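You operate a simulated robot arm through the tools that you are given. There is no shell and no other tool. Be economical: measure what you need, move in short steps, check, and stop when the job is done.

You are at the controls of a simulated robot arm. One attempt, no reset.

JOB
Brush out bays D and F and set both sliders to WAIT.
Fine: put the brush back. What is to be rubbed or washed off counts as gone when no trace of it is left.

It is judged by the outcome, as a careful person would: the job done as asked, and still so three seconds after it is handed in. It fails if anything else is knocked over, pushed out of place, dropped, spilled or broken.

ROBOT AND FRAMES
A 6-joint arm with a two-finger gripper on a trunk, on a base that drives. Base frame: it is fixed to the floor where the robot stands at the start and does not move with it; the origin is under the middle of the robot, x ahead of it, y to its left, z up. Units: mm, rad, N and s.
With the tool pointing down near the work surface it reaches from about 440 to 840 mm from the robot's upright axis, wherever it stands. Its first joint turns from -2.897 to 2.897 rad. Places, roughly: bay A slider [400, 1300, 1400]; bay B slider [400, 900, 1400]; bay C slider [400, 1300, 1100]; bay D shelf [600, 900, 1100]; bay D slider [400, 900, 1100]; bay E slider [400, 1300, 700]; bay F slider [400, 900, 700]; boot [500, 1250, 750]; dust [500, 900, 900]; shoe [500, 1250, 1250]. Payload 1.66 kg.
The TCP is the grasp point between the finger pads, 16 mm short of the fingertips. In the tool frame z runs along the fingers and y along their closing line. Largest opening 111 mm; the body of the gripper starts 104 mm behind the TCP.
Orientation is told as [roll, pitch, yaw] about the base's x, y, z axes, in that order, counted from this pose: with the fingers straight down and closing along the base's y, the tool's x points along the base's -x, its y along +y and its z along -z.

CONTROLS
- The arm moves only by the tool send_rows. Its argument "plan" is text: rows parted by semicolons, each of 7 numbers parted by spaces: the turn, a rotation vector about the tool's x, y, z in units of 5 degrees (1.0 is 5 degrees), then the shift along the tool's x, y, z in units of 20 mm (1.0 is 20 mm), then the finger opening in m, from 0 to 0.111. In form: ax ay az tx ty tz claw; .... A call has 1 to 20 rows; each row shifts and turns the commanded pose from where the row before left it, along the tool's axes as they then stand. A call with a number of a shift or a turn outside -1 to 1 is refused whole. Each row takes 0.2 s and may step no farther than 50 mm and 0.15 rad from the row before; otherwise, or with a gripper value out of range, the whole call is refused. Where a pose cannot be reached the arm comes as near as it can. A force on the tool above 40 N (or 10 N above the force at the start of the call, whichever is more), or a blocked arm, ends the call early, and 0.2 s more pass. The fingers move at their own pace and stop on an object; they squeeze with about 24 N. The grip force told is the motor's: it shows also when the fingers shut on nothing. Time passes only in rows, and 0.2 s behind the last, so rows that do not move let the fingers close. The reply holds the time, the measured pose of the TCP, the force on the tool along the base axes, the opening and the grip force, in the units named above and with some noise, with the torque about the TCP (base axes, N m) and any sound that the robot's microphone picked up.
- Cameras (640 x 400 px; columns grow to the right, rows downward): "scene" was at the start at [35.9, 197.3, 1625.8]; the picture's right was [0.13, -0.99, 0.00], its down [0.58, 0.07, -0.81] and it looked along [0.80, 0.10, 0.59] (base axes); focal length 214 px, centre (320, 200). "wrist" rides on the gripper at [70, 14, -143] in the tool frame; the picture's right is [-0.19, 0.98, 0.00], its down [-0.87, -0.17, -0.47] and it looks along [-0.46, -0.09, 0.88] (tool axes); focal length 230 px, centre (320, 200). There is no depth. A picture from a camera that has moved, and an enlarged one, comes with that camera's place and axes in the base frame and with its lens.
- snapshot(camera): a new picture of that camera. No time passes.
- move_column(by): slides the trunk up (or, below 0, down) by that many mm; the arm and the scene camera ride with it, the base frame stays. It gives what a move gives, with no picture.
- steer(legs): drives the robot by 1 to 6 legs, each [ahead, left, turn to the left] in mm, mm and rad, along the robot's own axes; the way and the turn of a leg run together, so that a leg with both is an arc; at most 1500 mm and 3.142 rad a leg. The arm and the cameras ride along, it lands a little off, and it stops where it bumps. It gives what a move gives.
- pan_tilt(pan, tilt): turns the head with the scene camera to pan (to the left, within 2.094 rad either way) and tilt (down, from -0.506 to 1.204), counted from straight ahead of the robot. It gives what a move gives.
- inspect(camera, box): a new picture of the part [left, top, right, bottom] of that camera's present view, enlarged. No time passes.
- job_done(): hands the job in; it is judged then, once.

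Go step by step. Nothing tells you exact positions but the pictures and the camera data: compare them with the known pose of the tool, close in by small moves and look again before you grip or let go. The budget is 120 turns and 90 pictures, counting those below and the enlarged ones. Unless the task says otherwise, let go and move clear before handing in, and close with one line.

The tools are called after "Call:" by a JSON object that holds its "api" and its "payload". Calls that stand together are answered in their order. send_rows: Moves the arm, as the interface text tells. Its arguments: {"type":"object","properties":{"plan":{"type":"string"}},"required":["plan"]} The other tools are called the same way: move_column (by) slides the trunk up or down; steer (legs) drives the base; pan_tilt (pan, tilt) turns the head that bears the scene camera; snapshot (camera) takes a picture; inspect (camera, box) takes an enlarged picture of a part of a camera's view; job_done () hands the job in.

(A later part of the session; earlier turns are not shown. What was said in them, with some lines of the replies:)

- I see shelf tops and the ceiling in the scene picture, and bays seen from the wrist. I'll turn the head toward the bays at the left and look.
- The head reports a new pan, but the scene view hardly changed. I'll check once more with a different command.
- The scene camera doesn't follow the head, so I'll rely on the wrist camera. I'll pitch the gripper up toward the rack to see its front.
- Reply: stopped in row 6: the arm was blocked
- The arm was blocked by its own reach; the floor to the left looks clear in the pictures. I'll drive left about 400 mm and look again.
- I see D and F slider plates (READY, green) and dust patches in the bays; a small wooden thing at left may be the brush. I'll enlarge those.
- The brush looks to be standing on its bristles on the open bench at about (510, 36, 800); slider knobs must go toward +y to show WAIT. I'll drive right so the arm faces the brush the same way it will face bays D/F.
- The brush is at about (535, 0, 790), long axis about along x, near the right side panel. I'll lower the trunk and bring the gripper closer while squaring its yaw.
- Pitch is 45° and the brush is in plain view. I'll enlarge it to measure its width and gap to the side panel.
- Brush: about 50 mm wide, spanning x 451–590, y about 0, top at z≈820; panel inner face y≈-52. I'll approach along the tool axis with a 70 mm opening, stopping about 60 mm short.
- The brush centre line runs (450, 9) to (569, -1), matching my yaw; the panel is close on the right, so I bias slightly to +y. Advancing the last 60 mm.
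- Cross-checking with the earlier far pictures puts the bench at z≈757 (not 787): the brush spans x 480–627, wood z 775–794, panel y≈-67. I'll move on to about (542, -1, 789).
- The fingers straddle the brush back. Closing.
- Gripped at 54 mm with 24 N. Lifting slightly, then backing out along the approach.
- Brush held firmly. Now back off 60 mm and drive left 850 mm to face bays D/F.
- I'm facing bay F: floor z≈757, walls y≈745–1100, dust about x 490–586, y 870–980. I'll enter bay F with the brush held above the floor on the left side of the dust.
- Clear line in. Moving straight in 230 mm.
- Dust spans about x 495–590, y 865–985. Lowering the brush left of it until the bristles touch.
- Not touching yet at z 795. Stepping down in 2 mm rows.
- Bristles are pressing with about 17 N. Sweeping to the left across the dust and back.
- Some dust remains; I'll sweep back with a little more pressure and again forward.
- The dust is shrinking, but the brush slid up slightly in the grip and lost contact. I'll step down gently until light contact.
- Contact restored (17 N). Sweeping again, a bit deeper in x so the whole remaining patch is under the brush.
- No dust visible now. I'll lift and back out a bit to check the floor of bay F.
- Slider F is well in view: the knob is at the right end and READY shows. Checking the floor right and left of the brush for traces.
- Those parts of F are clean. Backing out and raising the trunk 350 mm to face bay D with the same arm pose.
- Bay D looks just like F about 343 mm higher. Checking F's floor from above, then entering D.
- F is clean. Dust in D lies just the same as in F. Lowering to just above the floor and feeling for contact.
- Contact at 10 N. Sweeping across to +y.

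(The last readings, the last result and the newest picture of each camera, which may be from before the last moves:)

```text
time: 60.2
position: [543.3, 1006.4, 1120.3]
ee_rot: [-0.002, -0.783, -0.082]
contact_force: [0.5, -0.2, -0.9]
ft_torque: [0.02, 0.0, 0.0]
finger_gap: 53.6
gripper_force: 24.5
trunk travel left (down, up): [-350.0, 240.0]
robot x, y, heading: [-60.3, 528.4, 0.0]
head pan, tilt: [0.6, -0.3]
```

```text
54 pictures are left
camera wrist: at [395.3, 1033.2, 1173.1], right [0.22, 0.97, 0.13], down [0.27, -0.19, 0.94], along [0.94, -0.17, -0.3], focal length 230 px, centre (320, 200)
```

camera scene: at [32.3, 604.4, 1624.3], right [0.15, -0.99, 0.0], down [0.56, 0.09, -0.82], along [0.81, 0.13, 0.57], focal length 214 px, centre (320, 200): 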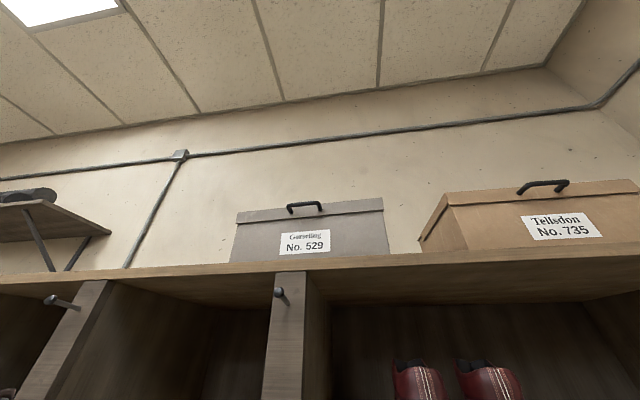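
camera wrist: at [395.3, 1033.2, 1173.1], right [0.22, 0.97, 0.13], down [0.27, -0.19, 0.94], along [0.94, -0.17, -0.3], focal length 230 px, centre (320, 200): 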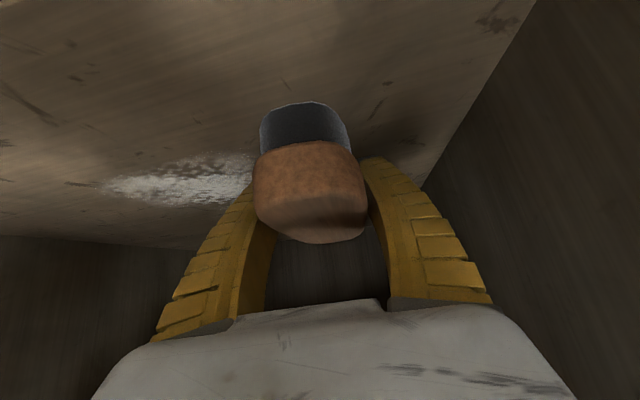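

The brush has crept up in the grip and lost contact. I'll set it on the floor here, open, raise the gripper a bit and regrip.

Call:
{"api": "send_rows", "payload": {"plan": "0 0 0 0.04 0 0.04 0.03;0 0 0 0 0 0 0.03"}}

Call:
{"api": "inspect", "payload": {"camera": "wrist", "box": [220, 80, 400, 260]}}

```text
time: 60.8
position: [543.1, 1006.9, 1119.6]
ee_rot: [0.0, -0.783, -0.083]
contact_force: [1.9, 0.4, 3.9]
ft_torque: [-0.11, 0.06, 0.04]
finger_gap: 54.1
gripper_force: 24.4
trunk travel left (down, up): [-350.0, 240.0]
robot x, y, heading: [-58.6, 527.2, -0.0]
head pan, tilt: [0.6, -0.3]
```

```text
2.22 times, centred on (310, 170) of wrist
camera zoom: at [394.9, 1032.5, 1172.0], right [0.22, 0.97, 0.13], down [0.27, -0.19, 0.94], along [0.94, -0.17, -0.3], focal length 511 px, centre (342, 267)
```

zoom: 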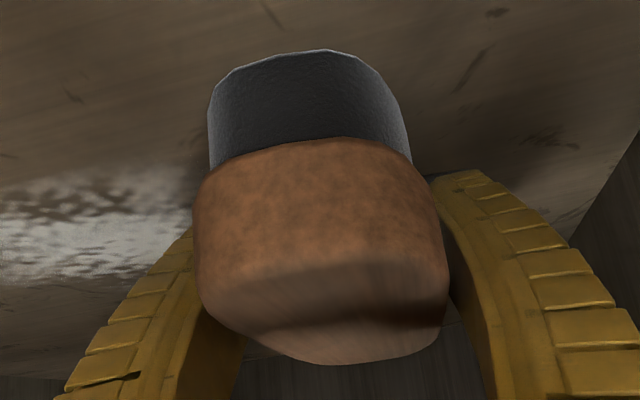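

Touching lightly. Opening, raising 8 mm, closing.

Call:
{"api": "send_rows", "payload": {"plan": "0 0 0 0 0 0 0.075;0 0 0 0 0 0 0.075;0 0 0 -0.2 0 -0.2 0.075;0 0 0 -0.08 0 -0.08 0.075;0 0 0 0 0 0 0.075"}}

Call:
{"api": "snapshot", "payload": {"camera": "wrist"}}

```text
time: 62.0
position: [542.8, 1005.1, 1125.8]
ee_rot: [0.0, -0.782, -0.083]
contact_force: [0.1, 0.6, 0.5]
ft_torque: [0.03, 0.02, 0.01]
finger_gap: 76.5
gripper_force: 0.8
trunk travel left (down, up): [-350.0, 240.0]
robot x, y, heading: [-55.8, 525.7, -0.001]
head pan, tilt: [0.6, -0.3]
```

```text
52 pictures are left
camera wrist: at [394.7, 1031.6, 1179.7], right [0.22, 0.97, 0.13], down [0.27, -0.19, 0.94], along [0.94, -0.17, -0.3], focal length 230 px, centre (320, 200)
```

wrist: 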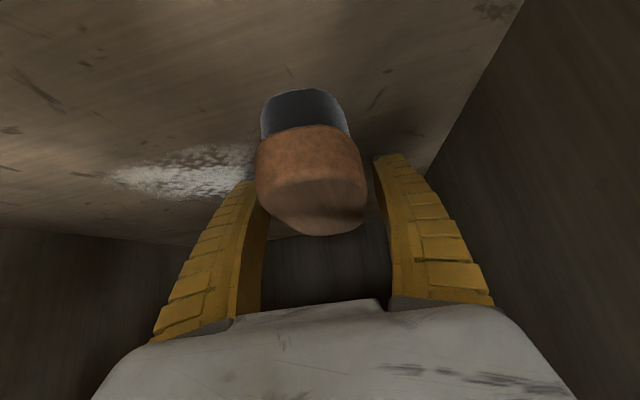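

The brush stands flat and sits as in the original grip. Closing, pressing 1.5 mm, and sweeping back.

Call:
{"api": "send_rows", "payload": {"plan": "0 0 0 0 0 0 0.03;0 0 0 0 0 0 0.03;0 0 0 0 0 0 0.03;0 0 0 0.05 0 0.05 0.03;0 0 0 0 0 0 0.03"}}

Call:
{"api": "send_rows", "payload": {"plan": "0 0 0 0 -0.5 0 0.03;0 0 0 0 -0.5 0 0.03;0 0 0 0 -0.5 0 0.03;0 0 0 0 -0.5 0 0.03;0 0 0 0 -0.5 0 0.03;0 0 0 0 -0.5 0 0.03;0 0 0 0 -0.5 0 0.03;0 0 0 0 -0.5 0 0.03;0 0 0 0 -0.5 0 0.03;0 0 0 0 -0.5 0 0.03;0 0 0 0 -0.5 0 0.03;0 0 0 0 -0.5 0 0.03;0 0 0 0 -0.5 0 0.03;0 0 0 0 -0.5 0 0.03;0 0 0 0 -0.5 0 0.03;0 0 0 0 -0.5 0 0.03"}}

Call:
{"api": "snapshot", "payload": {"camera": "wrist"}}

```text
time: 63.2
position: [540.7, 1005.6, 1126.6]
ee_rot: [-0.001, -0.785, -0.082]
contact_force: [6.0, 5.3, 18.5]
ft_torque: [0.04, -0.26, 0.01]
finger_gap: 53.8
gripper_force: 23.8
trunk travel left (down, up): [-350.0, 240.0]
robot x, y, heading: [-62.1, 528.3, 0.001]
head pan, tilt: [0.6, -0.3]
```

```text
time: 66.6
position: [530.2, 844.9, 1126.6]
ee_rot: [-0.001, -0.782, -0.081]
contact_force: [-0.7, 0.5, -0.4]
ft_torque: [0.02, 0.01, -0.01]
finger_gap: 52.9
gripper_force: 24.0
trunk travel left (down, up): [-350.0, 240.0]
robot x, y, heading: [-56.4, 526.6, 0.005]
head pan, tilt: [0.6, -0.3]
```

```text
51 pictures are left
camera wrist: at [381.7, 870.8, 1179.2], right [0.22, 0.97, 0.13], down [0.27, -0.19, 0.94], along [0.94, -0.17, -0.3], focal length 230 px, centre (320, 200)
```

wrist: 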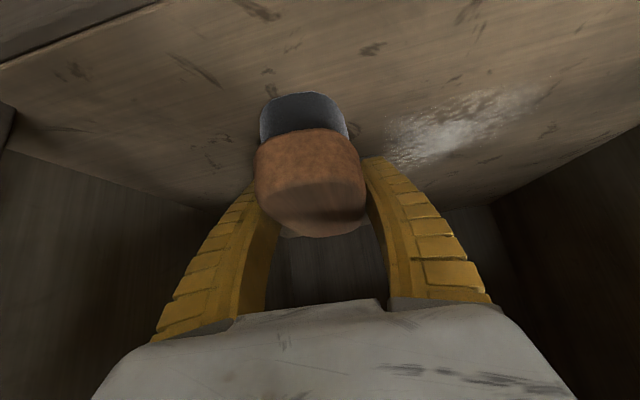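

Reduced but not gone; contact fades during a stroke. I'll sweep forward again with a very slight steady lowering.

Call:
{"api": "send_rows", "payload": {"plan": "0 0 0 0.04 0 0.04 0.03;0 0 0 -0.15 0.5 0.17 0.03;0 0 0 -0.15 0.5 0.17 0.03;0 0 0 0.007 0.5 0.007 0.03;0 0 0 0.007 0.5 0.007 0.03;0 0 0 0.007 0.5 0.007 0.03;0 0 0 0.007 0.5 0.007 0.03;0 0 0 0.007 0.5 0.007 0.03;0 0 0 0.007 0.5 0.007 0.03;0 0 0 0.007 0.5 0.007 0.03;0 0 0 0.007 0.5 0.007 0.03;0 0 0 0.007 0.5 0.007 0.03;0 0 0 0.007 0.5 0.007 0.03;0 0 0 0.007 0.5 0.007 0.03;0 0 0 0.007 0.5 0.007 0.03;0 0 0 0.007 0.5 0.007 0.03;0 0 0 0.007 0.5 0.007 0.03"}}

Call:
{"api": "snapshot", "payload": {"camera": "wrist"}}

```text
time: 70.2
position: [552.8, 1004.1, 1123.4]
ee_rot: [0.001, -0.785, -0.083]
contact_force: [-0.2, -8.2, 18.5]
ft_torque: [-0.18, -0.34, -0.07]
finger_gap: 54.0
gripper_force: 24.0
trunk travel left (down, up): [-350.0, 240.0]
robot x, y, heading: [-59.0, 531.7, 0.007]
head pan, tilt: [0.6, -0.3]
```

```text
50 pictures are left
camera wrist: at [404.0, 1029.2, 1176.5], right [0.22, 0.97, 0.13], down [0.27, -0.19, 0.95], along [0.94, -0.17, -0.3], focal length 230 px, centre (320, 200)
```

wrist: 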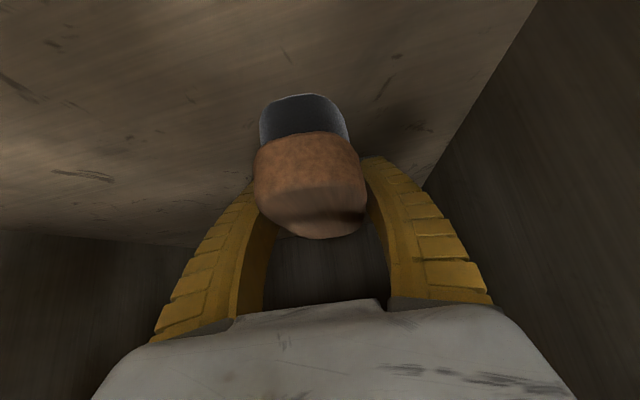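

Looks clean. One more stroke back for safety, then lift and back out to check.

Call:
{"api": "send_rows", "payload": {"plan": "0 0 0 0.1 -0.5 -0.08 0.03;0 0 0 0.1 -0.5 -0.08 0.03;0 0 0 0.005 -0.5 0.005 0.03;0 0 0 0.005 -0.5 0.005 0.03;0 0 0 0.005 -0.5 0.005 0.03;0 0 0 0.005 -0.5 0.005 0.03;0 0 0 0.005 -0.5 0.005 0.03;0 0 0 0.005 -0.5 0.005 0.03;0 0 0 0.005 -0.5 0.005 0.03;0 0 0 0.005 -0.5 0.005 0.03;0 0 0 0.005 -0.5 0.005 0.03;0 0 0 0.005 -0.5 0.005 0.03;0 0 0 0.005 -0.5 0.005 0.03;0 0 0 0.005 -0.5 0.005 0.03"}}

Call:
{"api": "send_rows", "payload": {"plan": "0 0 0 -0.7 0 -0.7 0.03;0 0 0 -0.7 0 -0.7 0.03;0 0 0 -0.7 0 -0.7 0.03;0 0 0 0.71 0 -0.704 0.03;0 0 0 0.71 0 -0.704 0.03;0 0 0 0.71 0 -0.704 0.03"}}

Call:
{"api": "snapshot", "payload": {"camera": "wrist"}}

```text
time: 73.2
position: [534.5, 868.6, 1121.5]
ee_rot: [-0.001, -0.784, -0.082]
contact_force: [0.8, 4.7, 13.1]
ft_torque: [0.13, -0.03, -0.02]
finger_gap: 54.1
gripper_force: 23.8
trunk travel left (down, up): [-350.0, 240.0]
robot x, y, heading: [-56.3, 531.9, 0.007]
head pan, tilt: [0.6, -0.3]
```

```text
time: 74.6
position: [475.7, 872.2, 1179.9]
ee_rot: [-0.001, -0.781, -0.083]
contact_force: [-0.4, -0.2, -0.7]
ft_torque: [0.02, 0.0, 0.04]
finger_gap: 52.6
gripper_force: 23.7
trunk travel left (down, up): [-350.0, 240.0]
robot x, y, heading: [-53.9, 526.4, 0.002]
head pan, tilt: [0.6, -0.3]
```

```text
49 pictures are left
camera wrist: at [327.6, 898.1, 1232.7], right [0.22, 0.97, 0.13], down [0.27, -0.19, 0.94], along [0.94, -0.17, -0.3], focal length 230 px, centre (320, 200)
```

wrist: 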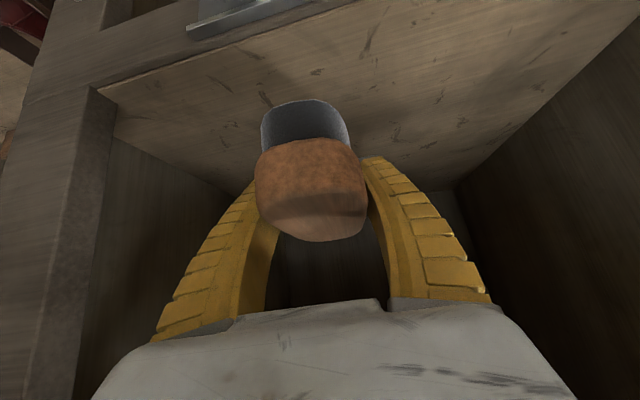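

Bay D looks clean. Backing out fully.

Call:
{"api": "send_rows", "payload": {"plan": "0 0 0 0.71 0.1 -0.704 0.03;0 0 0 0.71 0.1 -0.704 0.03;0 0 0 0.71 0.1 -0.704 0.03;0 0 0 0.71 0.1 -0.704 0.03;0 0 0 0.71 0.1 -0.704 0.03;0 0 0 0.71 0.1 -0.704 0.03;0 0 0 0.71 0.1 -0.704 0.03;0 0 0 0.71 0.1 -0.704 0.03;0 0 0 0.71 0.1 -0.704 0.03;0 0 0 0.71 0.1 -0.704 0.03;0 0 0 0.71 0.1 -0.704 0.03;0 0 0 0.71 0.1 -0.704 0.03"}}

Call:
{"api": "snapshot", "payload": {"camera": "wrist"}}

```text
time: 77.2
position: [240.1, 914.4, 1181.0]
ee_rot: [0.0, -0.782, -0.082]
contact_force: [0.2, 0.0, -1.6]
ft_torque: [0.02, -0.02, 0.02]
finger_gap: 52.6
gripper_force: 23.4
trunk travel left (down, up): [-350.0, 240.0]
robot x, y, heading: [-55.1, 529.6, 0.0]
head pan, tilt: [0.6, -0.3]
```

```text
48 pictures are left
camera wrist: at [90.9, 939.7, 1233.7], right [0.22, 0.97, 0.13], down [0.27, -0.19, 0.94], along [0.94, -0.17, -0.3], focal length 230 px, centre (320, 200)
```

wrist: 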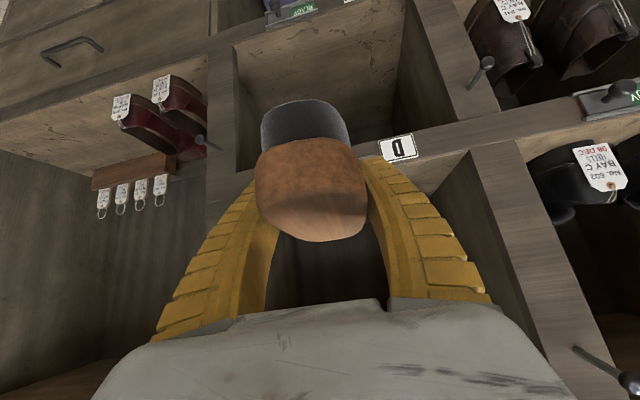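

Before returning the brush I'll raise the trunk to look down into D.

Call:
{"api": "move_column", "payload": {"by": 220}}

Call:
{"api": "inspect", "payload": {"camera": "wrist", "box": [160, 0, 480, 200]}}

```text
time: 79.6
position: [239.4, 915.0, 1399.8]
ee_rot: [-0.001, -0.783, -0.082]
contact_force: [0.6, 0.0, -1.0]
ft_torque: [0.02, -0.03, 0.02]
finger_gap: 52.8
gripper_force: 24.1
trunk travel left (down, up): [-570.0, 20.0]
robot x, y, heading: [-58.1, 525.5, 0.007]
head pan, tilt: [0.6, -0.3]
```

```text
2.00 times, centred on (320, 100) of wrist
camera zoom: at [91.6, 939.7, 1453.5], right [0.22, 0.97, 0.13], down [0.27, -0.19, 0.94], along [0.94, -0.17, -0.3], focal length 460 px, centre (320, 400)
```

zoom: 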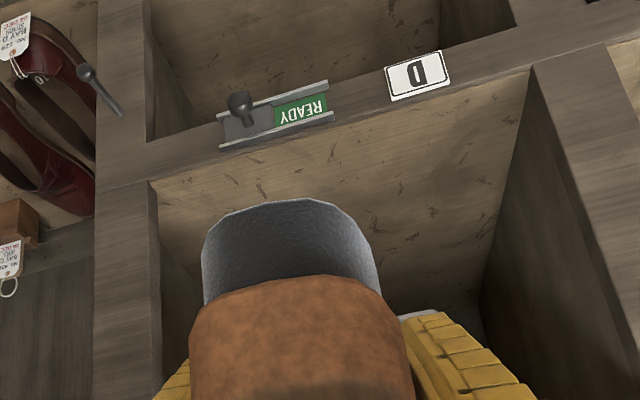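

D is clean too. Lowering the trunk and driving back right to the brush's place.

Call:
{"api": "move_column", "payload": {"by": -570}}

Call:
{"api": "steer", "payload": {"legs": [[0, -880, 0], [30, 0, 0]]}}

Call:
{"api": "snapshot", "payload": {"camera": "wrist"}}

```text
refused: -570 is not a number from -400 to 400
```

```text
time: 84.6
position: [269.7, 39.9, 1399.8]
ee_rot: [0.001, -0.784, -0.092]
contact_force: [0.5, -0.6, -1.2]
ft_torque: [0.03, 0.02, 0.0]
finger_gap: 52.5
gripper_force: 23.7
trunk travel left (down, up): [-570.0, 20.0]
robot x, y, heading: [-29.4, -336.0, -0.005]
head pan, tilt: [0.6, -0.3]
```

```text
46 pictures are left
camera wrist: at [120.9, 67.9, 1453.7], right [0.22, 0.97, 0.13], down [0.27, -0.19, 0.94], along [0.94, -0.18, -0.3], focal length 230 px, centre (320, 200)
```

wrist: 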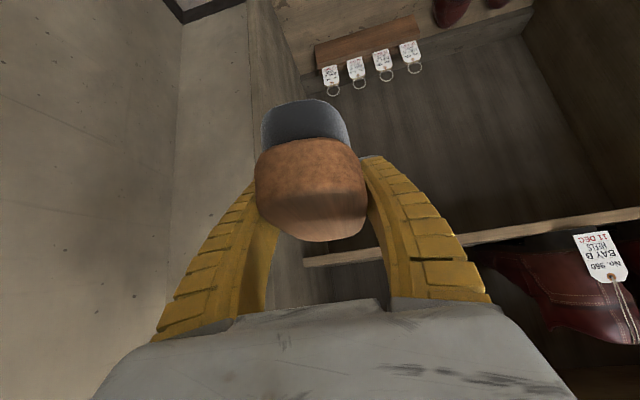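

The drop was refused for size, but the drive went fine and all is clear. Lowering in two steps.

Call:
{"api": "move_column", "payload": {"by": -300}}

Call:
{"api": "move_column", "payload": {"by": -270}}

Call:
{"api": "snapshot", "payload": {"camera": "wrist"}}

```text
time: 87.6
position: [270.9, 41.2, 1100.1]
ee_rot: [0.001, -0.781, -0.092]
contact_force: [0.1, 0.0, -0.4]
ft_torque: [-0.02, -0.01, 0.02]
finger_gap: 52.8
gripper_force: 24.0
trunk travel left (down, up): [-270.0, 320.0]
robot x, y, heading: [-33.6, -339.0, -0.002]
head pan, tilt: [0.6, -0.3]
```

```text
time: 90.4
position: [270.1, 40.5, 830.1]
ee_rot: [0.0, -0.779, -0.091]
contact_force: [-0.1, 0.5, -1.4]
ft_torque: [0.0, -0.03, 0.03]
finger_gap: 52.9
gripper_force: 24.2
trunk travel left (down, up): [0.0, 590.0]
robot x, y, heading: [-31.1, -344.9, -0.005]
head pan, tilt: [0.6, -0.3]
```

```text
45 pictures are left
camera wrist: at [121.7, 67.6, 883.8], right [0.22, 0.97, 0.13], down [0.27, -0.19, 0.94], along [0.94, -0.18, -0.3], focal length 230 px, centre (320, 200)
```

wrist: 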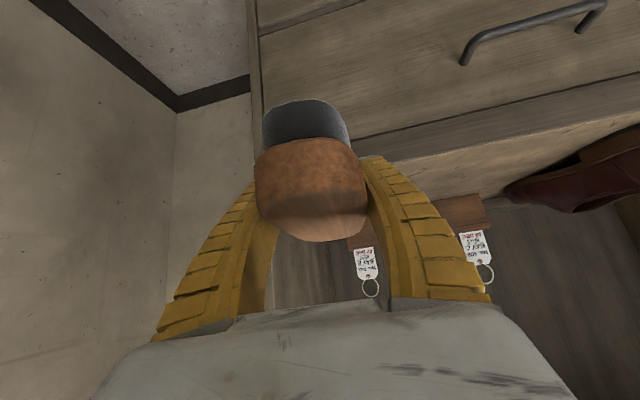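

Going in over the bench to above the original spot.

Call:
{"api": "send_rows", "payload": {"plan": "0 0 0 -0.69 -0.06 0.68 0.03;0 0 0 -0.69 -0.06 0.68 0.03;0 0 0 -0.69 -0.06 0.68 0.03;0 0 0 -0.69 -0.06 0.68 0.03;0 0 0 -0.69 -0.06 0.68 0.03;0 0 0 -0.69 -0.06 0.68 0.03;0 0 0 -0.69 -0.06 0.68 0.03;0 0 0 -0.69 -0.06 0.68 0.03;0 0 0 -0.69 -0.06 0.68 0.03;0 0 0 -0.69 -0.06 0.68 0.03;0 0 0 -0.69 -0.06 0.68 0.03;0 0 0 -0.69 -0.06 0.68 0.03;0 0 0 -0.69 -0.06 0.68 0.03;0 0 0 -0.69 -0.06 0.68 0.03"}}

Call:
{"api": "snapshot", "payload": {"camera": "wrist"}}

```text
time: 93.4
position: [541.1, 1.3, 832.0]
ee_rot: [0.0, -0.783, -0.091]
contact_force: [0.8, 0.5, -1.4]
ft_torque: [0.0, 0.02, 0.0]
finger_gap: 53.0
gripper_force: 24.3
trunk travel left (down, up): [0.0, 590.0]
robot x, y, heading: [-31.4, -341.6, -0.006]
head pan, tilt: [0.6, -0.3]
```

```text
44 pictures are left
camera wrist: at [391.0, 27.5, 884.2], right [0.22, 0.97, 0.13], down [0.27, -0.19, 0.94], along [0.94, -0.17, -0.3], focal length 230 px, centre (320, 200)
```

wrist: 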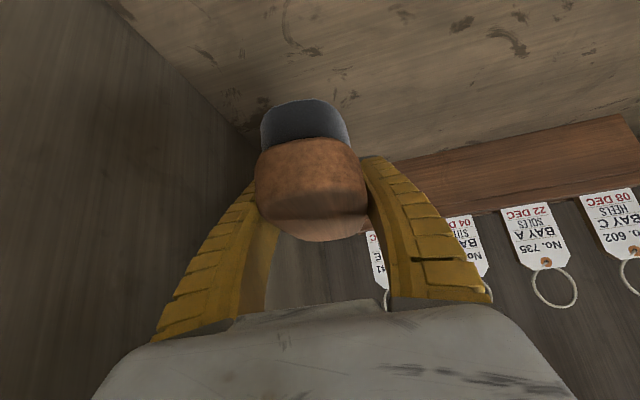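

Lowering 40 mm, then feeling for the bench.

Call:
{"api": "send_rows", "payload": {"plan": "0 0 0 0.47 -0.03 0.47 0.03;0 0 0 0.47 -0.03 0.47 0.03;0 0 0 0.47 -0.03 0.47 0.03;0 0 0 0.07 0 0.07 0.03;0 0 0 0.04 0 0.04 0.03;0 0 0 0 0 0 0.03"}}

```text
time: 94.8
position: [537.9, -1.9, 787.7]
ee_rot: [0.0, -0.781, -0.09]
contact_force: [0.3, -0.2, -1.4]
ft_torque: [-0.01, 0.04, 0.01]
finger_gap: 52.9
gripper_force: 24.1
trunk travel left (down, up): [0.0, 590.0]
robot x, y, heading: [-29.4, -338.6, -0.008]
head pan, tilt: [0.6, -0.3]
```

Call:
{"api": "send_rows", "payload": {"plan": "0 0 0 0.05 0 0.05 0.03;0 0 0 0.05 0 0.05 0.03;0 0 0 0.04 0 0.04 0.03;0 0 0 0 0 0 0.03"}}

```text
time: 95.8
position: [538.1, -3.3, 784.2]
ee_rot: [0.0, -0.781, -0.089]
contact_force: [0.3, 0.1, -1.6]
ft_torque: [0.0, -0.04, -0.02]
finger_gap: 52.8
gripper_force: 23.9
trunk travel left (down, up): [0.0, 590.0]
robot x, y, heading: [-33.1, -339.2, -0.004]
head pan, tilt: [0.6, -0.3]
```

Still a hair above the bench; stepping further.

Call:
{"api": "send_rows", "payload": {"plan": "0 0 0 0.04 0 0.04 0.03;0 0 0 0.03 0 0.03 0.03;0 0 0 0 0 0 0.03"}}

Call:
{"api": "snapshot", "payload": {"camera": "wrist"}}

```text
time: 96.6
position: [539.8, -1.5, 783.2]
ee_rot: [-0.001, -0.783, -0.089]
contact_force: [0.8, -0.3, -1.5]
ft_torque: [0.03, -0.01, 0.02]
finger_gap: 52.7
gripper_force: 24.4
trunk travel left (down, up): [0.0, 590.0]
robot x, y, heading: [-29.8, -346.0, -0.007]
head pan, tilt: [0.6, -0.3]
```

```text
43 pictures are left
camera wrist: at [390.4, 24.6, 835.6], right [0.22, 0.97, 0.13], down [0.27, -0.19, 0.94], along [0.94, -0.18, -0.3], focal length 230 px, centre (320, 200)
```

wrist: 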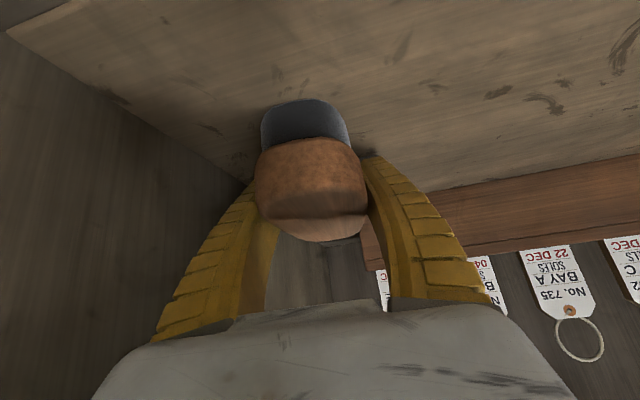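

Continuing in 1 mm steps.

Call:
{"api": "send_rows", "payload": {"plan": "0 0 0 0.035 0 0.035 0.03;0 0 0 0.035 0 0.035 0.03;0 0 0 0 0 0 0.03"}}

```text
time: 97.4
position: [539.5, -1.5, 781.0]
ee_rot: [-0.001, -0.785, -0.088]
contact_force: [5.6, 5.2, 17.0]
ft_torque: [0.02, -0.06, 0.02]
finger_gap: 53.5
gripper_force: 23.7
trunk travel left (down, up): [0.0, 590.0]
robot x, y, heading: [-30.1, -344.7, -0.004]
head pan, tilt: [0.6, -0.3]
```

Contact with the bench. Releasing and backing out along the approach.

Call:
{"api": "send_rows", "payload": {"plan": "0 0 0 -0.03 0 -0.03 0.076;0 0 0 0 0 0 0.076;0 0 0 0 0 0 0.076;0 0 0 0 0 -0.7 0.076;0 0 0 0 0 -0.7 0.076;0 0 0 0 0.1 -0.7 0.076;0 0 0 0 0.1 -0.7 0.076;0 0 0 0 0.1 -1 0.076;0 0 0 0 0.1 -1 0.076;0 0 0 0 0.1 -1 0.076;0 0 0 0 0.1 -1 0.076;0 0 0 0 0.1 -1 0.076;0 0 0 0 0.1 -1 0.076"}}

Call:
{"api": "snapshot", "payload": {"camera": "wrist"}}

```text
time: 100.2
position: [417.8, 25.4, 907.6]
ee_rot: [0.0, -0.781, -0.09]
contact_force: [-1.2, 0.6, 0.0]
ft_torque: [-0.01, 0.0, 0.0]
finger_gap: 77.3
gripper_force: 0.7
trunk travel left (down, up): [0.0, 590.0]
robot x, y, heading: [-31.0, -338.8, -0.009]
head pan, tilt: [0.6, -0.3]
```

```text
42 pictures are left
camera wrist: at [269.0, 51.9, 959.3], right [0.22, 0.97, 0.13], down [0.27, -0.19, 0.94], along [0.94, -0.17, -0.3], focal length 230 px, centre (320, 200)
```

wrist: 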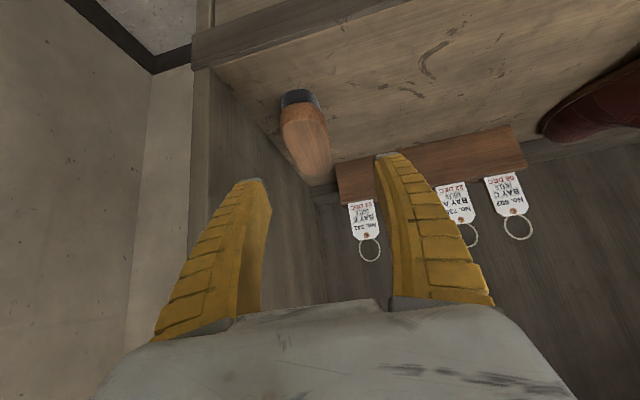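

The brush is back in place as before. Now back out, close the fingers and drive left to work the sliders.

Call:
{"api": "send_rows", "payload": {"plan": "0 0 0 0.71 0 -0.704 0.05;0 0 0 0.71 0 -0.704 0.03;0 0 0 0.71 0 -0.704 0;0 0 0 0.71 0 -0.704 0;0 0 0 0.71 0 -0.704 0;0 0 0 0.71 0 -0.704 0;0 0 0 0.71 0 -0.704 0;0 0 0 0.71 0 -0.704 0"}}

Call:
{"api": "steer", "payload": {"legs": [[0, 780, 0]]}}

Call:
{"api": "snapshot", "payload": {"camera": "wrist"}}

```text
time: 102.0
position: [254.5, 39.2, 908.2]
ee_rot: [0.0, -0.783, -0.091]
contact_force: [-0.1, -0.5, 0.2]
ft_torque: [-0.02, -0.03, 0.01]
finger_gap: 0.1
gripper_force: 23.6
trunk travel left (down, up): [0.0, 590.0]
robot x, y, heading: [-29.6, -341.1, -0.008]
head pan, tilt: [0.6, -0.3]
```

```text
time: 106.2
position: [262.4, 828.3, 908.0]
ee_rot: [0.0, -0.782, -0.094]
contact_force: [-0.1, 0.2, 0.3]
ft_torque: [0.0, -0.01, 0.0]
finger_gap: 0.2
gripper_force: 23.9
trunk travel left (down, up): [0.0, 590.0]
robot x, y, heading: [-21.4, 445.2, -0.01]
head pan, tilt: [0.6, -0.3]
```

```text
41 pictures are left
camera wrist: at [114.7, 854.5, 960.9], right [0.23, 0.96, 0.13], down [0.26, -0.19, 0.94], along [0.94, -0.18, -0.3], focal length 230 px, centre (320, 200)
```

wrist: 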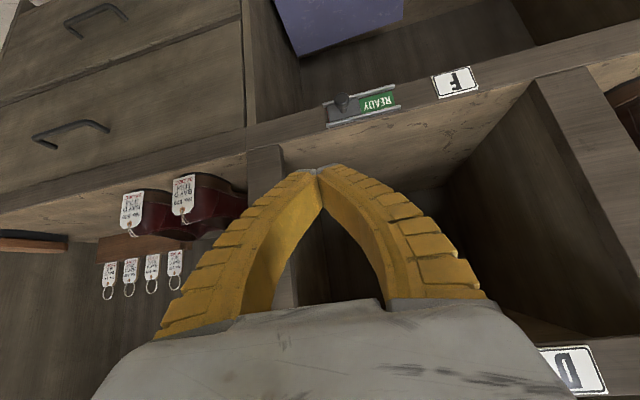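

Bay F's floor looks fully clean from here. Enlarging slider F to place its knob.

Call:
{"api": "inspect", "payload": {"camera": "wrist", "box": [300, 70, 420, 150]}}

```text
5.00 times, centred on (360, 110) of wrist
camera zoom: at [114.7, 854.5, 960.9], right [0.23, 0.96, 0.13], down [0.26, -0.19, 0.94], along [0.94, -0.18, -0.3], focal length 1150 px, centre (120, 650)
```

zoom: 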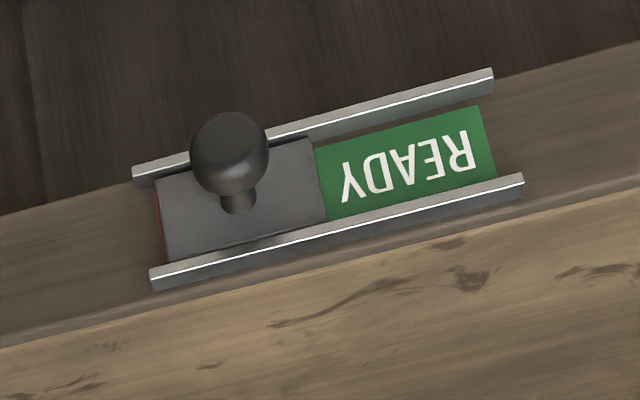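

Knob base at about (409, 852, 735); it must slide about 53 mm toward +y. Bringing the closed fingers beside it on the -y side.

Call:
{"api": "send_rows", "payload": {"plan": "0 0 0 0.4 -0.05 0.82 0;0 0 0 0.4 -0.05 0.82 0;0 0 0 0.4 -0.05 0.82 0;0 0 0 0.4 -0.05 0.82 0;0 0 0 0.4 -0.05 0.82 0;0 0 0 0.4 -0.05 0.82 0;0 0 0 0.4 -0.05 0.82 0;0 0 0 0.4 -0.05 0.82 0;0 0 0 0.4 -0.05 0.82 0;0 0 0 0.4 -0.05 0.82 0"}}

Call:
{"api": "snapshot", "payload": {"camera": "wrist"}}

```text
time: 108.4
position: [327.9, 836.0, 764.7]
ee_rot: [-0.002, -0.781, -0.093]
contact_force: [-0.6, -0.4, -0.6]
ft_torque: [0.01, -0.01, -0.01]
finger_gap: 0.0
gripper_force: 24.0
out of reach, approached as far as the arm can: row 8, 9, 10
trunk travel left (down, up): [0.0, 590.0]
robot x, y, heading: [-22.4, 442.8, -0.012]
head pan, tilt: [0.6, -0.3]
```

```text
39 pictures are left
camera wrist: at [180.8, 863.1, 817.2], right [0.23, 0.96, 0.13], down [0.27, -0.19, 0.94], along [0.94, -0.18, -0.3], focal length 230 px, centre (320, 200)
```

wrist: 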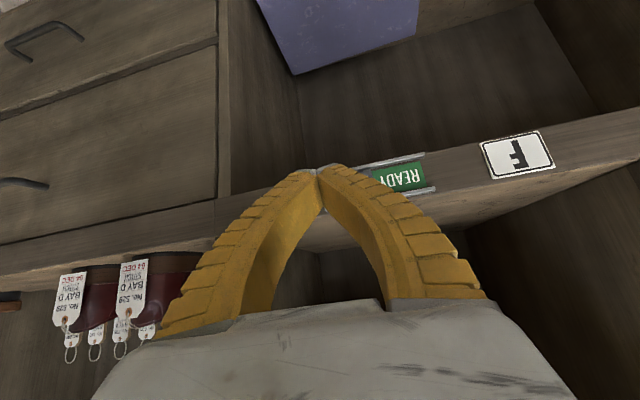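

That's out of reach with the arm folded this close. I'll lift back, shift the base 120 mm right for more stand-off, and reach again.

Call:
{"api": "send_rows", "payload": {"plan": "0 0 0 0 0 -1 0;0 0 0 0 0 -1 0;0 0 0 0 0 -1 0;0 0 0 0 0 -1 0;0 0 0 0 0 -1 0"}}

Call:
{"api": "steer", "payload": {"legs": [[0, -130, 0]]}}

```text
time: 109.6
position: [258.3, 842.2, 834.5]
ee_rot: [0.0, -0.783, -0.093]
contact_force: [0.1, 0.3, -0.8]
ft_torque: [0.04, 0.01, -0.01]
finger_gap: 0.0
gripper_force: 24.6
trunk travel left (down, up): [0.0, 590.0]
robot x, y, heading: [-28.7, 445.2, -0.012]
head pan, tilt: [0.6, -0.3]
```

```text
time: 110.9
position: [257.2, 715.2, 835.4]
ee_rot: [0.0, -0.782, -0.094]
contact_force: [-0.3, -0.5, 0.7]
ft_torque: [-0.03, -0.02, 0.02]
finger_gap: 0.1
gripper_force: 23.8
trunk travel left (down, up): [0.0, 590.0]
robot x, y, heading: [-21.4, 320.1, -0.009]
head pan, tilt: [0.6, -0.3]
```

Call:
{"api": "send_rows", "payload": {"plan": "0 0 0 0.16 0.74 0.85 0;0 0 0 0.16 0.74 0.85 0;0 0 0 0.16 0.74 0.85 0;0 0 0 0.16 0.74 0.85 0;0 0 0 0.16 0.74 0.85 0;0 0 0 0.16 0.74 0.85 0;0 0 0 0.16 0.74 0.85 0"}}

Call:
{"api": "snapshot", "payload": {"camera": "wrist"}}

```text
time: 112.5
position: [337.2, 813.4, 735.4]
ee_rot: [-0.001, -0.783, -0.093]
contact_force: [0.4, 0.1, 0.3]
ft_torque: [-0.02, -0.01, -0.02]
finger_gap: 0.3
gripper_force: 24.1
trunk travel left (down, up): [0.0, 590.0]
robot x, y, heading: [-23.2, 319.6, -0.009]
head pan, tilt: [0.6, -0.3]
```

```text
38 pictures are left
camera wrist: at [188.4, 841.1, 789.6], right [0.23, 0.96, 0.13], down [0.26, -0.19, 0.94], along [0.94, -0.18, -0.3], focal length 230 px, centre (320, 200)
```

wrist: 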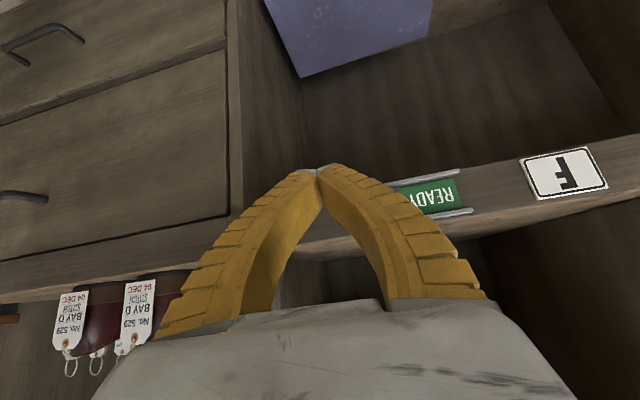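

Reached beside the knob at the right height (slider z≈736). Moving forward 42 mm.

Call:
{"api": "send_rows", "payload": {"plan": "0 0 0 -0.5 0.05 0.5 0;0 0 0 -0.5 0.05 0.5 0;0 0 0 -0.5 0.05 0.5 0;0 0 0 0 0 0 0"}}

Call:
{"api": "snapshot", "payload": {"camera": "wrist"}}

```text
time: 113.5
position: [378.3, 811.9, 734.1]
ee_rot: [0.0, -0.782, -0.095]
contact_force: [0.4, -0.1, -0.2]
ft_torque: [0.03, -0.02, 0.02]
finger_gap: 0.0
gripper_force: 23.9
trunk travel left (down, up): [0.0, 590.0]
robot x, y, heading: [-26.1, 324.7, -0.014]
head pan, tilt: [0.6, -0.3]
```

```text
37 pictures are left
camera wrist: at [229.7, 839.2, 787.5], right [0.23, 0.96, 0.13], down [0.26, -0.19, 0.94], along [0.94, -0.18, -0.3], focal length 230 px, centre (320, 200)
```

wrist: 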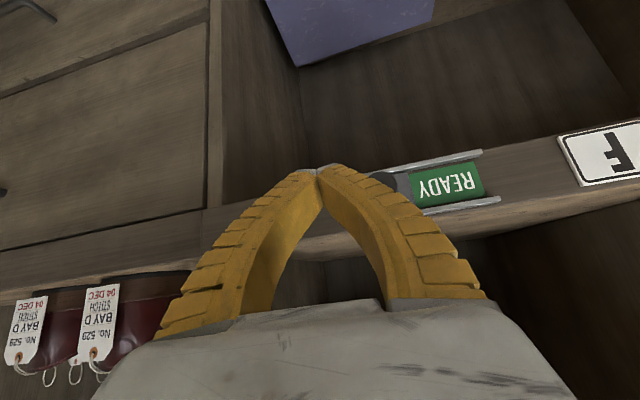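

The knob is just beyond the right-hand finger. Pushing +y in small rows and watching the force.

Call:
{"api": "send_rows", "payload": {"plan": "0 0 0 0 0.4 0 0;0 0 0 0 0.4 0 0;0 0 0 0 0.4 0 0;0 0 0 0 0.4 0 0;0 0 0 0 0 0 0"}}

Call:
{"api": "snapshot", "payload": {"camera": "wrist"}}

```text
time: 114.7
position: [381.0, 843.8, 734.0]
ee_rot: [0.001, -0.782, -0.095]
contact_force: [0.2, -0.1, 1.1]
ft_torque: [-0.04, -0.03, -0.06]
finger_gap: 0.1
gripper_force: 23.5
trunk travel left (down, up): [0.0, 590.0]
robot x, y, heading: [-23.7, 319.5, -0.015]
head pan, tilt: [0.6, -0.3]
```

```text
36 pictures are left
camera wrist: at [232.7, 870.3, 787.8], right [0.23, 0.96, 0.13], down [0.26, -0.19, 0.94], along [0.94, -0.18, -0.3], focal length 230 px, centre (320, 200)
```

wrist: 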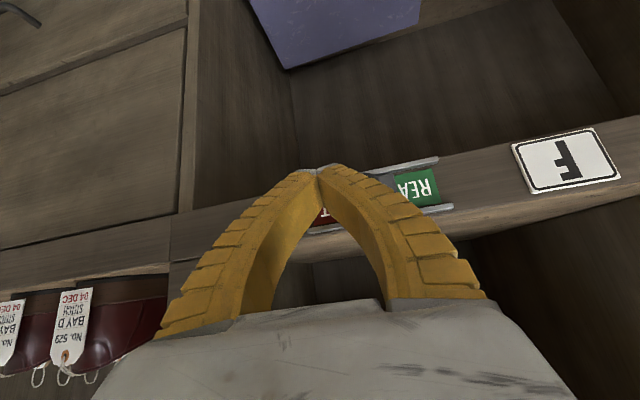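

The slider moves: red is appearing and READY is being covered. Pushing on.

Call:
{"api": "send_rows", "payload": {"plan": "0 0 0 0 0.4 0 0;0 0 0 0 0.4 0 0;0 0 0 0 0.4 0 0;0 0 0 0 0.3 0 0;0 0 0 0 0 0 0"}}

Call:
{"api": "inspect", "payload": {"camera": "wrist", "box": [230, 120, 470, 270]}}

```text
time: 115.9
position: [382.8, 872.3, 734.3]
ee_rot: [0.0, -0.782, -0.094]
contact_force: [-3.3, -0.9, -0.1]
ft_torque: [0.02, -0.02, 0.05]
finger_gap: 0.1
gripper_force: 24.4
trunk travel left (down, up): [0.0, 590.0]
robot x, y, heading: [-28.4, 318.3, -0.01]
head pan, tilt: [0.6, -0.3]
```

```text
2.67 times, centred on (350, 195) of wrist
camera zoom: at [234.6, 899.9, 787.8], right [0.23, 0.96, 0.13], down [0.26, -0.19, 0.94], along [0.94, -0.18, -0.3], focal length 614 px, centre (240, 213)
```

zoom: 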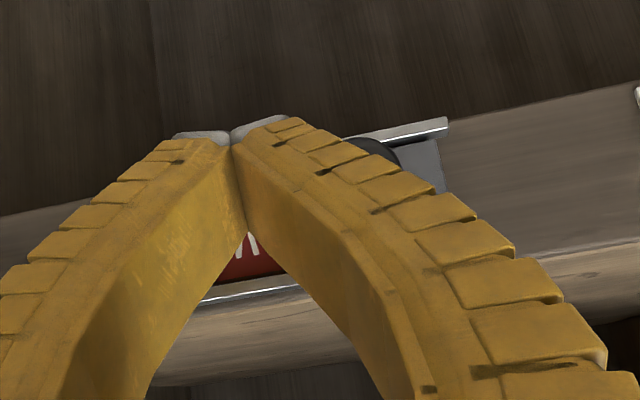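

Green is covered and the plate is near the rail end. A few more millimetres to the stop, then step away to look.

Call:
{"api": "send_rows", "payload": {"plan": "0 0 0 0 0.1 0 0;0 0 0 0 0.1 0 0;0 0 0 0 0 0 0"}}

Call:
{"api": "send_rows", "payload": {"plan": "0 0 0 0 -0.5 0 0;0 0 0 0.7 -0.5 -0.7 0;0 0 0 0.7 -0.5 -0.7 0;0 0 0 0.7 -0.5 -0.7 0;0 0 0 0 -0.5 -0.7 0;0 0 0 0 -0.5 -0.7 0"}}

Call:
{"api": "snapshot", "payload": {"camera": "wrist"}}

```text
time: 116.7
position: [383.8, 874.3, 735.5]
ee_rot: [0.0, -0.782, -0.096]
contact_force: [-10.5, -20.6, -5.3]
ft_torque: [-0.03, -0.05, 0.18]
finger_gap: 0.1
gripper_force: 23.9
trunk travel left (down, up): [0.0, 590.0]
robot x, y, heading: [-28.4, 320.3, -0.008]
head pan, tilt: [0.6, -0.3]
```

```text
time: 118.1
position: [299.0, 822.7, 757.4]
ee_rot: [0.0, -0.782, -0.095]
contact_force: [-0.3, 0.4, 0.2]
ft_torque: [0.01, 0.0, 0.0]
finger_gap: 0.0
gripper_force: 24.1
trunk travel left (down, up): [0.0, 590.0]
robot x, y, heading: [-22.0, 318.3, -0.009]
head pan, tilt: [0.6, -0.3]
```

```text
34 pictures are left
camera wrist: at [150.6, 851.3, 809.8], right [0.23, 0.96, 0.13], down [0.26, -0.19, 0.94], along [0.94, -0.18, -0.3], focal length 230 px, centre (320, 200)
```

wrist: 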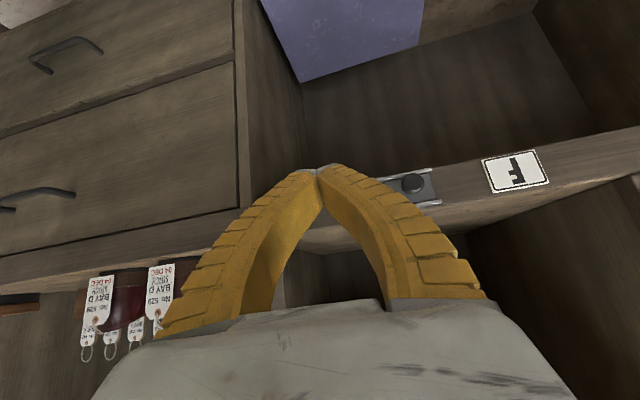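

Slider F is at its stop, showing red with READY covered. Raising the trunk 338 mm for slider D, knob at about (409, 853, 1072).

Call:
{"api": "move_column", "payload": {"by": 338}}

Call:
{"api": "snapshot", "payload": {"camera": "wrist"}}

```text
time: 121.4
position: [298.8, 824.6, 1094.2]
ee_rot: [-0.001, -0.783, -0.095]
contact_force: [0.0, 0.1, -0.5]
ft_torque: [-0.02, 0.01, 0.0]
finger_gap: 0.0
gripper_force: 24.4
trunk travel left (down, up): [-338.0, 252.0]
robot x, y, heading: [-19.1, 320.3, -0.008]
head pan, tilt: [0.6, -0.3]
```

```text
33 pictures are left
camera wrist: at [150.9, 851.6, 1147.5], right [0.23, 0.96, 0.13], down [0.26, -0.19, 0.94], along [0.94, -0.18, -0.3], focal length 230 px, centre (320, 200)
```

wrist: 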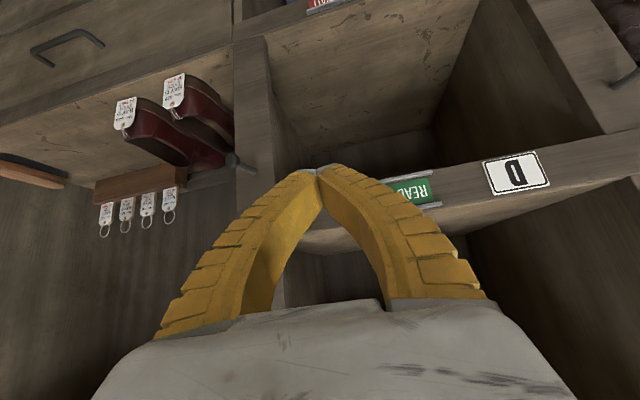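

D sits exactly 338 mm above F. Same approach: beside the knob, then push.

Call:
{"api": "send_rows", "payload": {"plan": "0 0 0 0 -0.3 0 0;0 0 0 -0.51 0.01 0.89 0;0 0 0 -0.51 0.01 0.89 0;0 0 0 -0.51 0.01 0.89 0;0 0 0 -0.51 0.01 0.89 0;0 0 0 0 0 0 0"}}

Call:
{"api": "snapshot", "payload": {"camera": "wrist"}}

```text
time: 122.8
position: [376.6, 813.5, 1074.0]
ee_rot: [0.0, -0.781, -0.095]
contact_force: [-0.4, -0.9, -1.2]
ft_torque: [-0.01, 0.02, 0.01]
finger_gap: 0.0
gripper_force: 24.5
trunk travel left (down, up): [-338.0, 252.0]
robot x, y, heading: [-29.5, 321.4, -0.008]
head pan, tilt: [0.6, -0.3]
```

```text
32 pictures are left
camera wrist: at [228.7, 840.8, 1126.3], right [0.23, 0.96, 0.13], down [0.26, -0.19, 0.94], along [0.94, -0.18, -0.3], focal length 230 px, centre (320, 200)
```

wrist: 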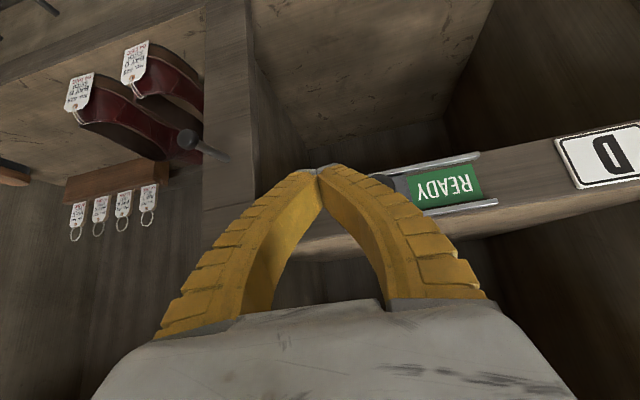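

Same geometry as at F. Pushing +y to the stop.

Call:
{"api": "send_rows", "payload": {"plan": "0 0 0 0 0.4 0 0;0 0 0 0 0.4 0 0;0 0 0 0 0.4 0 0;0 0 0 0 0.4 0 0;0 0 0 0 0.4 0 0;0 0 0 0 0.4 0 0;0 0 0 0 0.4 0 0;0 0 0 0 0.15 0 0;0 0 0 0 0.1 0 0;0 0 0 0 0 0 0"}}

```text
time: 125.0
position: [381.5, 872.6, 1073.9]
ee_rot: [-0.001, -0.782, -0.094]
contact_force: [-8.1, -0.7, 3.0]
ft_torque: [0.08, -0.09, 0.17]
finger_gap: 0.0
gripper_force: 23.7
trunk travel left (down, up): [-338.0, 252.0]
robot x, y, heading: [-25.0, 316.7, -0.018]
head pan, tilt: [0.6, -0.3]
```

Call:
{"api": "send_rows", "payload": {"plan": "0 0 0 0 0.1 0 0;0 0 0 0 0.1 0 0;0 0 0 0 0 0 0"}}

Call:
{"api": "send_rows", "payload": {"plan": "0 0 0 0 -0.5 0 0;0 0 0 0.7 -0.5 -0.7 0;0 0 0 0.7 -0.5 -0.7 0;0 0 0 0.7 -0.5 -0.7 0;0 0 0 0.7 -0.5 -0.7 0;0 0 0 0.7 -0.5 -0.7 0;0 0 0 0.5 -0.3 -0.7 0"}}

Call:
{"api": "move_column", "payload": {"by": 240}}

Call:
{"api": "snapshot", "payload": {"camera": "wrist"}}

```text
time: 125.8
position: [384.0, 873.6, 1072.8]
ee_rot: [0.002, -0.782, -0.095]
contact_force: [-10.3, -11.6, -1.7]
ft_torque: [0.03, -0.07, 0.19]
finger_gap: 0.0
gripper_force: 24.3
trunk travel left (down, up): [-338.0, 252.0]
robot x, y, heading: [-24.8, 317.7, -0.007]
head pan, tilt: [0.6, -0.3]
```

```text
time: 127.4
position: [262.3, 820.5, 1076.5]
ee_rot: [0.001, -0.781, -0.095]
contact_force: [-0.6, 0.2, 1.0]
ft_torque: [0.04, -0.02, 0.02]
finger_gap: 0.2
gripper_force: 24.4
trunk travel left (down, up): [-338.0, 252.0]
robot x, y, heading: [-26.1, 320.0, -0.01]
head pan, tilt: [0.6, -0.3]
```

```text
time: 129.9
position: [262.0, 822.2, 1316.6]
ee_rot: [0.001, -0.781, -0.093]
contact_force: [0.2, -0.5, -0.5]
ft_torque: [0.0, 0.03, -0.05]
finger_gap: 0.0
gripper_force: 23.9
trunk travel left (down, up): [-578.0, 12.0]
robot x, y, heading: [-24.6, 316.9, -0.014]
head pan, tilt: [0.6, -0.3]
```

```text
31 pictures are left
camera wrist: at [114.3, 848.2, 1368.8], right [0.23, 0.96, 0.13], down [0.26, -0.19, 0.94], along [0.94, -0.18, -0.3], focal length 230 px, centre (320, 200)
```

wrist: 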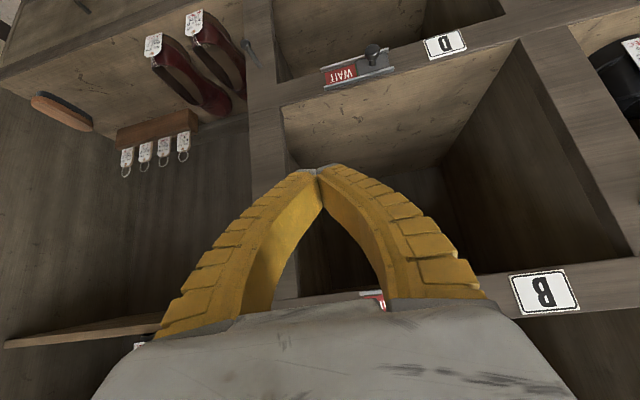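

D shows WAIT and its floor is clean. Checking both closely.

Call:
{"api": "inspect", "payload": {"camera": "wrist", "box": [270, 20, 530, 180]}}

Call:
{"api": "move_column", "payload": {"by": -340}}

Call:
{"api": "inspect", "payload": {"camera": "wrist", "box": [270, 20, 530, 180]}}

Call:
{"api": "snapshot", "payload": {"camera": "wrist"}}

```text
2.46 times, centred on (400, 100) of wrist
camera zoom: at [114.3, 848.2, 1368.8], right [0.23, 0.96, 0.13], down [0.26, -0.19, 0.94], along [0.94, -0.18, -0.3], focal length 566 px, centre (123, 446)
```

zoom: 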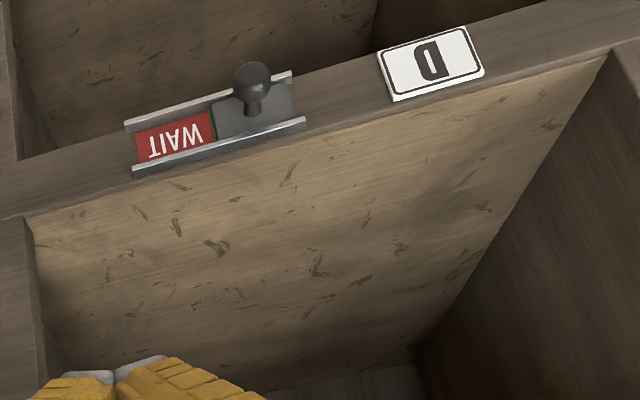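

```text
time: 133.2
position: [262.5, 821.1, 976.9]
ee_rot: [0.0, -0.782, -0.095]
contact_force: [0.3, -0.7, 0.8]
ft_torque: [-0.02, -0.02, -0.01]
finger_gap: 0.0
gripper_force: 24.1
trunk travel left (down, up): [-238.0, 352.0]
robot x, y, heading: [-25.0, 316.7, -0.007]
head pan, tilt: [0.6, -0.3]
```

```text
2.46 times, centred on (400, 100) of wrist
camera zoom: at [114.3, 848.1, 1029.1], right [0.23, 0.96, 0.13], down [0.26, -0.19, 0.94], along [0.94, -0.18, -0.3], focal length 566 px, centre (123, 446)
```

zoom: 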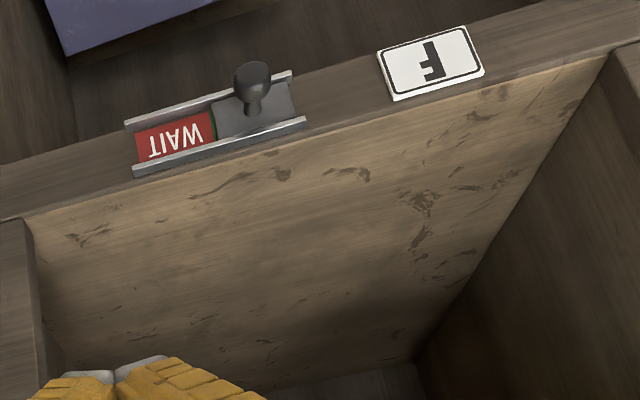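

```text
28 pictures are left
camera wrist: at [114.3, 848.1, 1029.1], right [0.23, 0.96, 0.13], down [0.26, -0.19, 0.94], along [0.94, -0.18, -0.3], focal length 230 px, centre (320, 200)
```

wrist: 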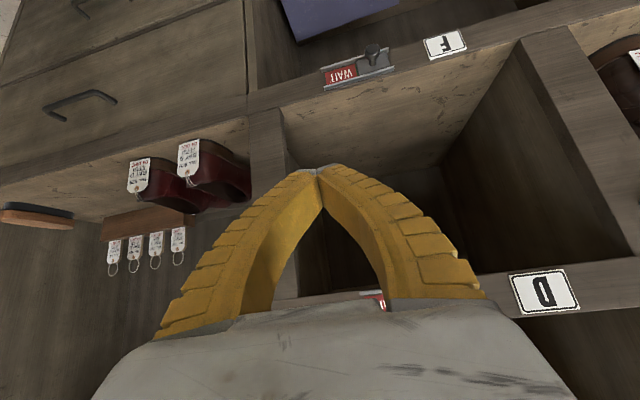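

Both bays are clean, both sliders read WAIT, and the brush stands back on its bench. The gripper is clear, so I'm handing in.

Call:
{"api": "job_done", "payload": {}}

```text
The job is handed in.
```

Bays D and F are brushed clean with no dust showing in the last close-up pictures, both sliders read WAIT, and the brush is back in its place on the bench.
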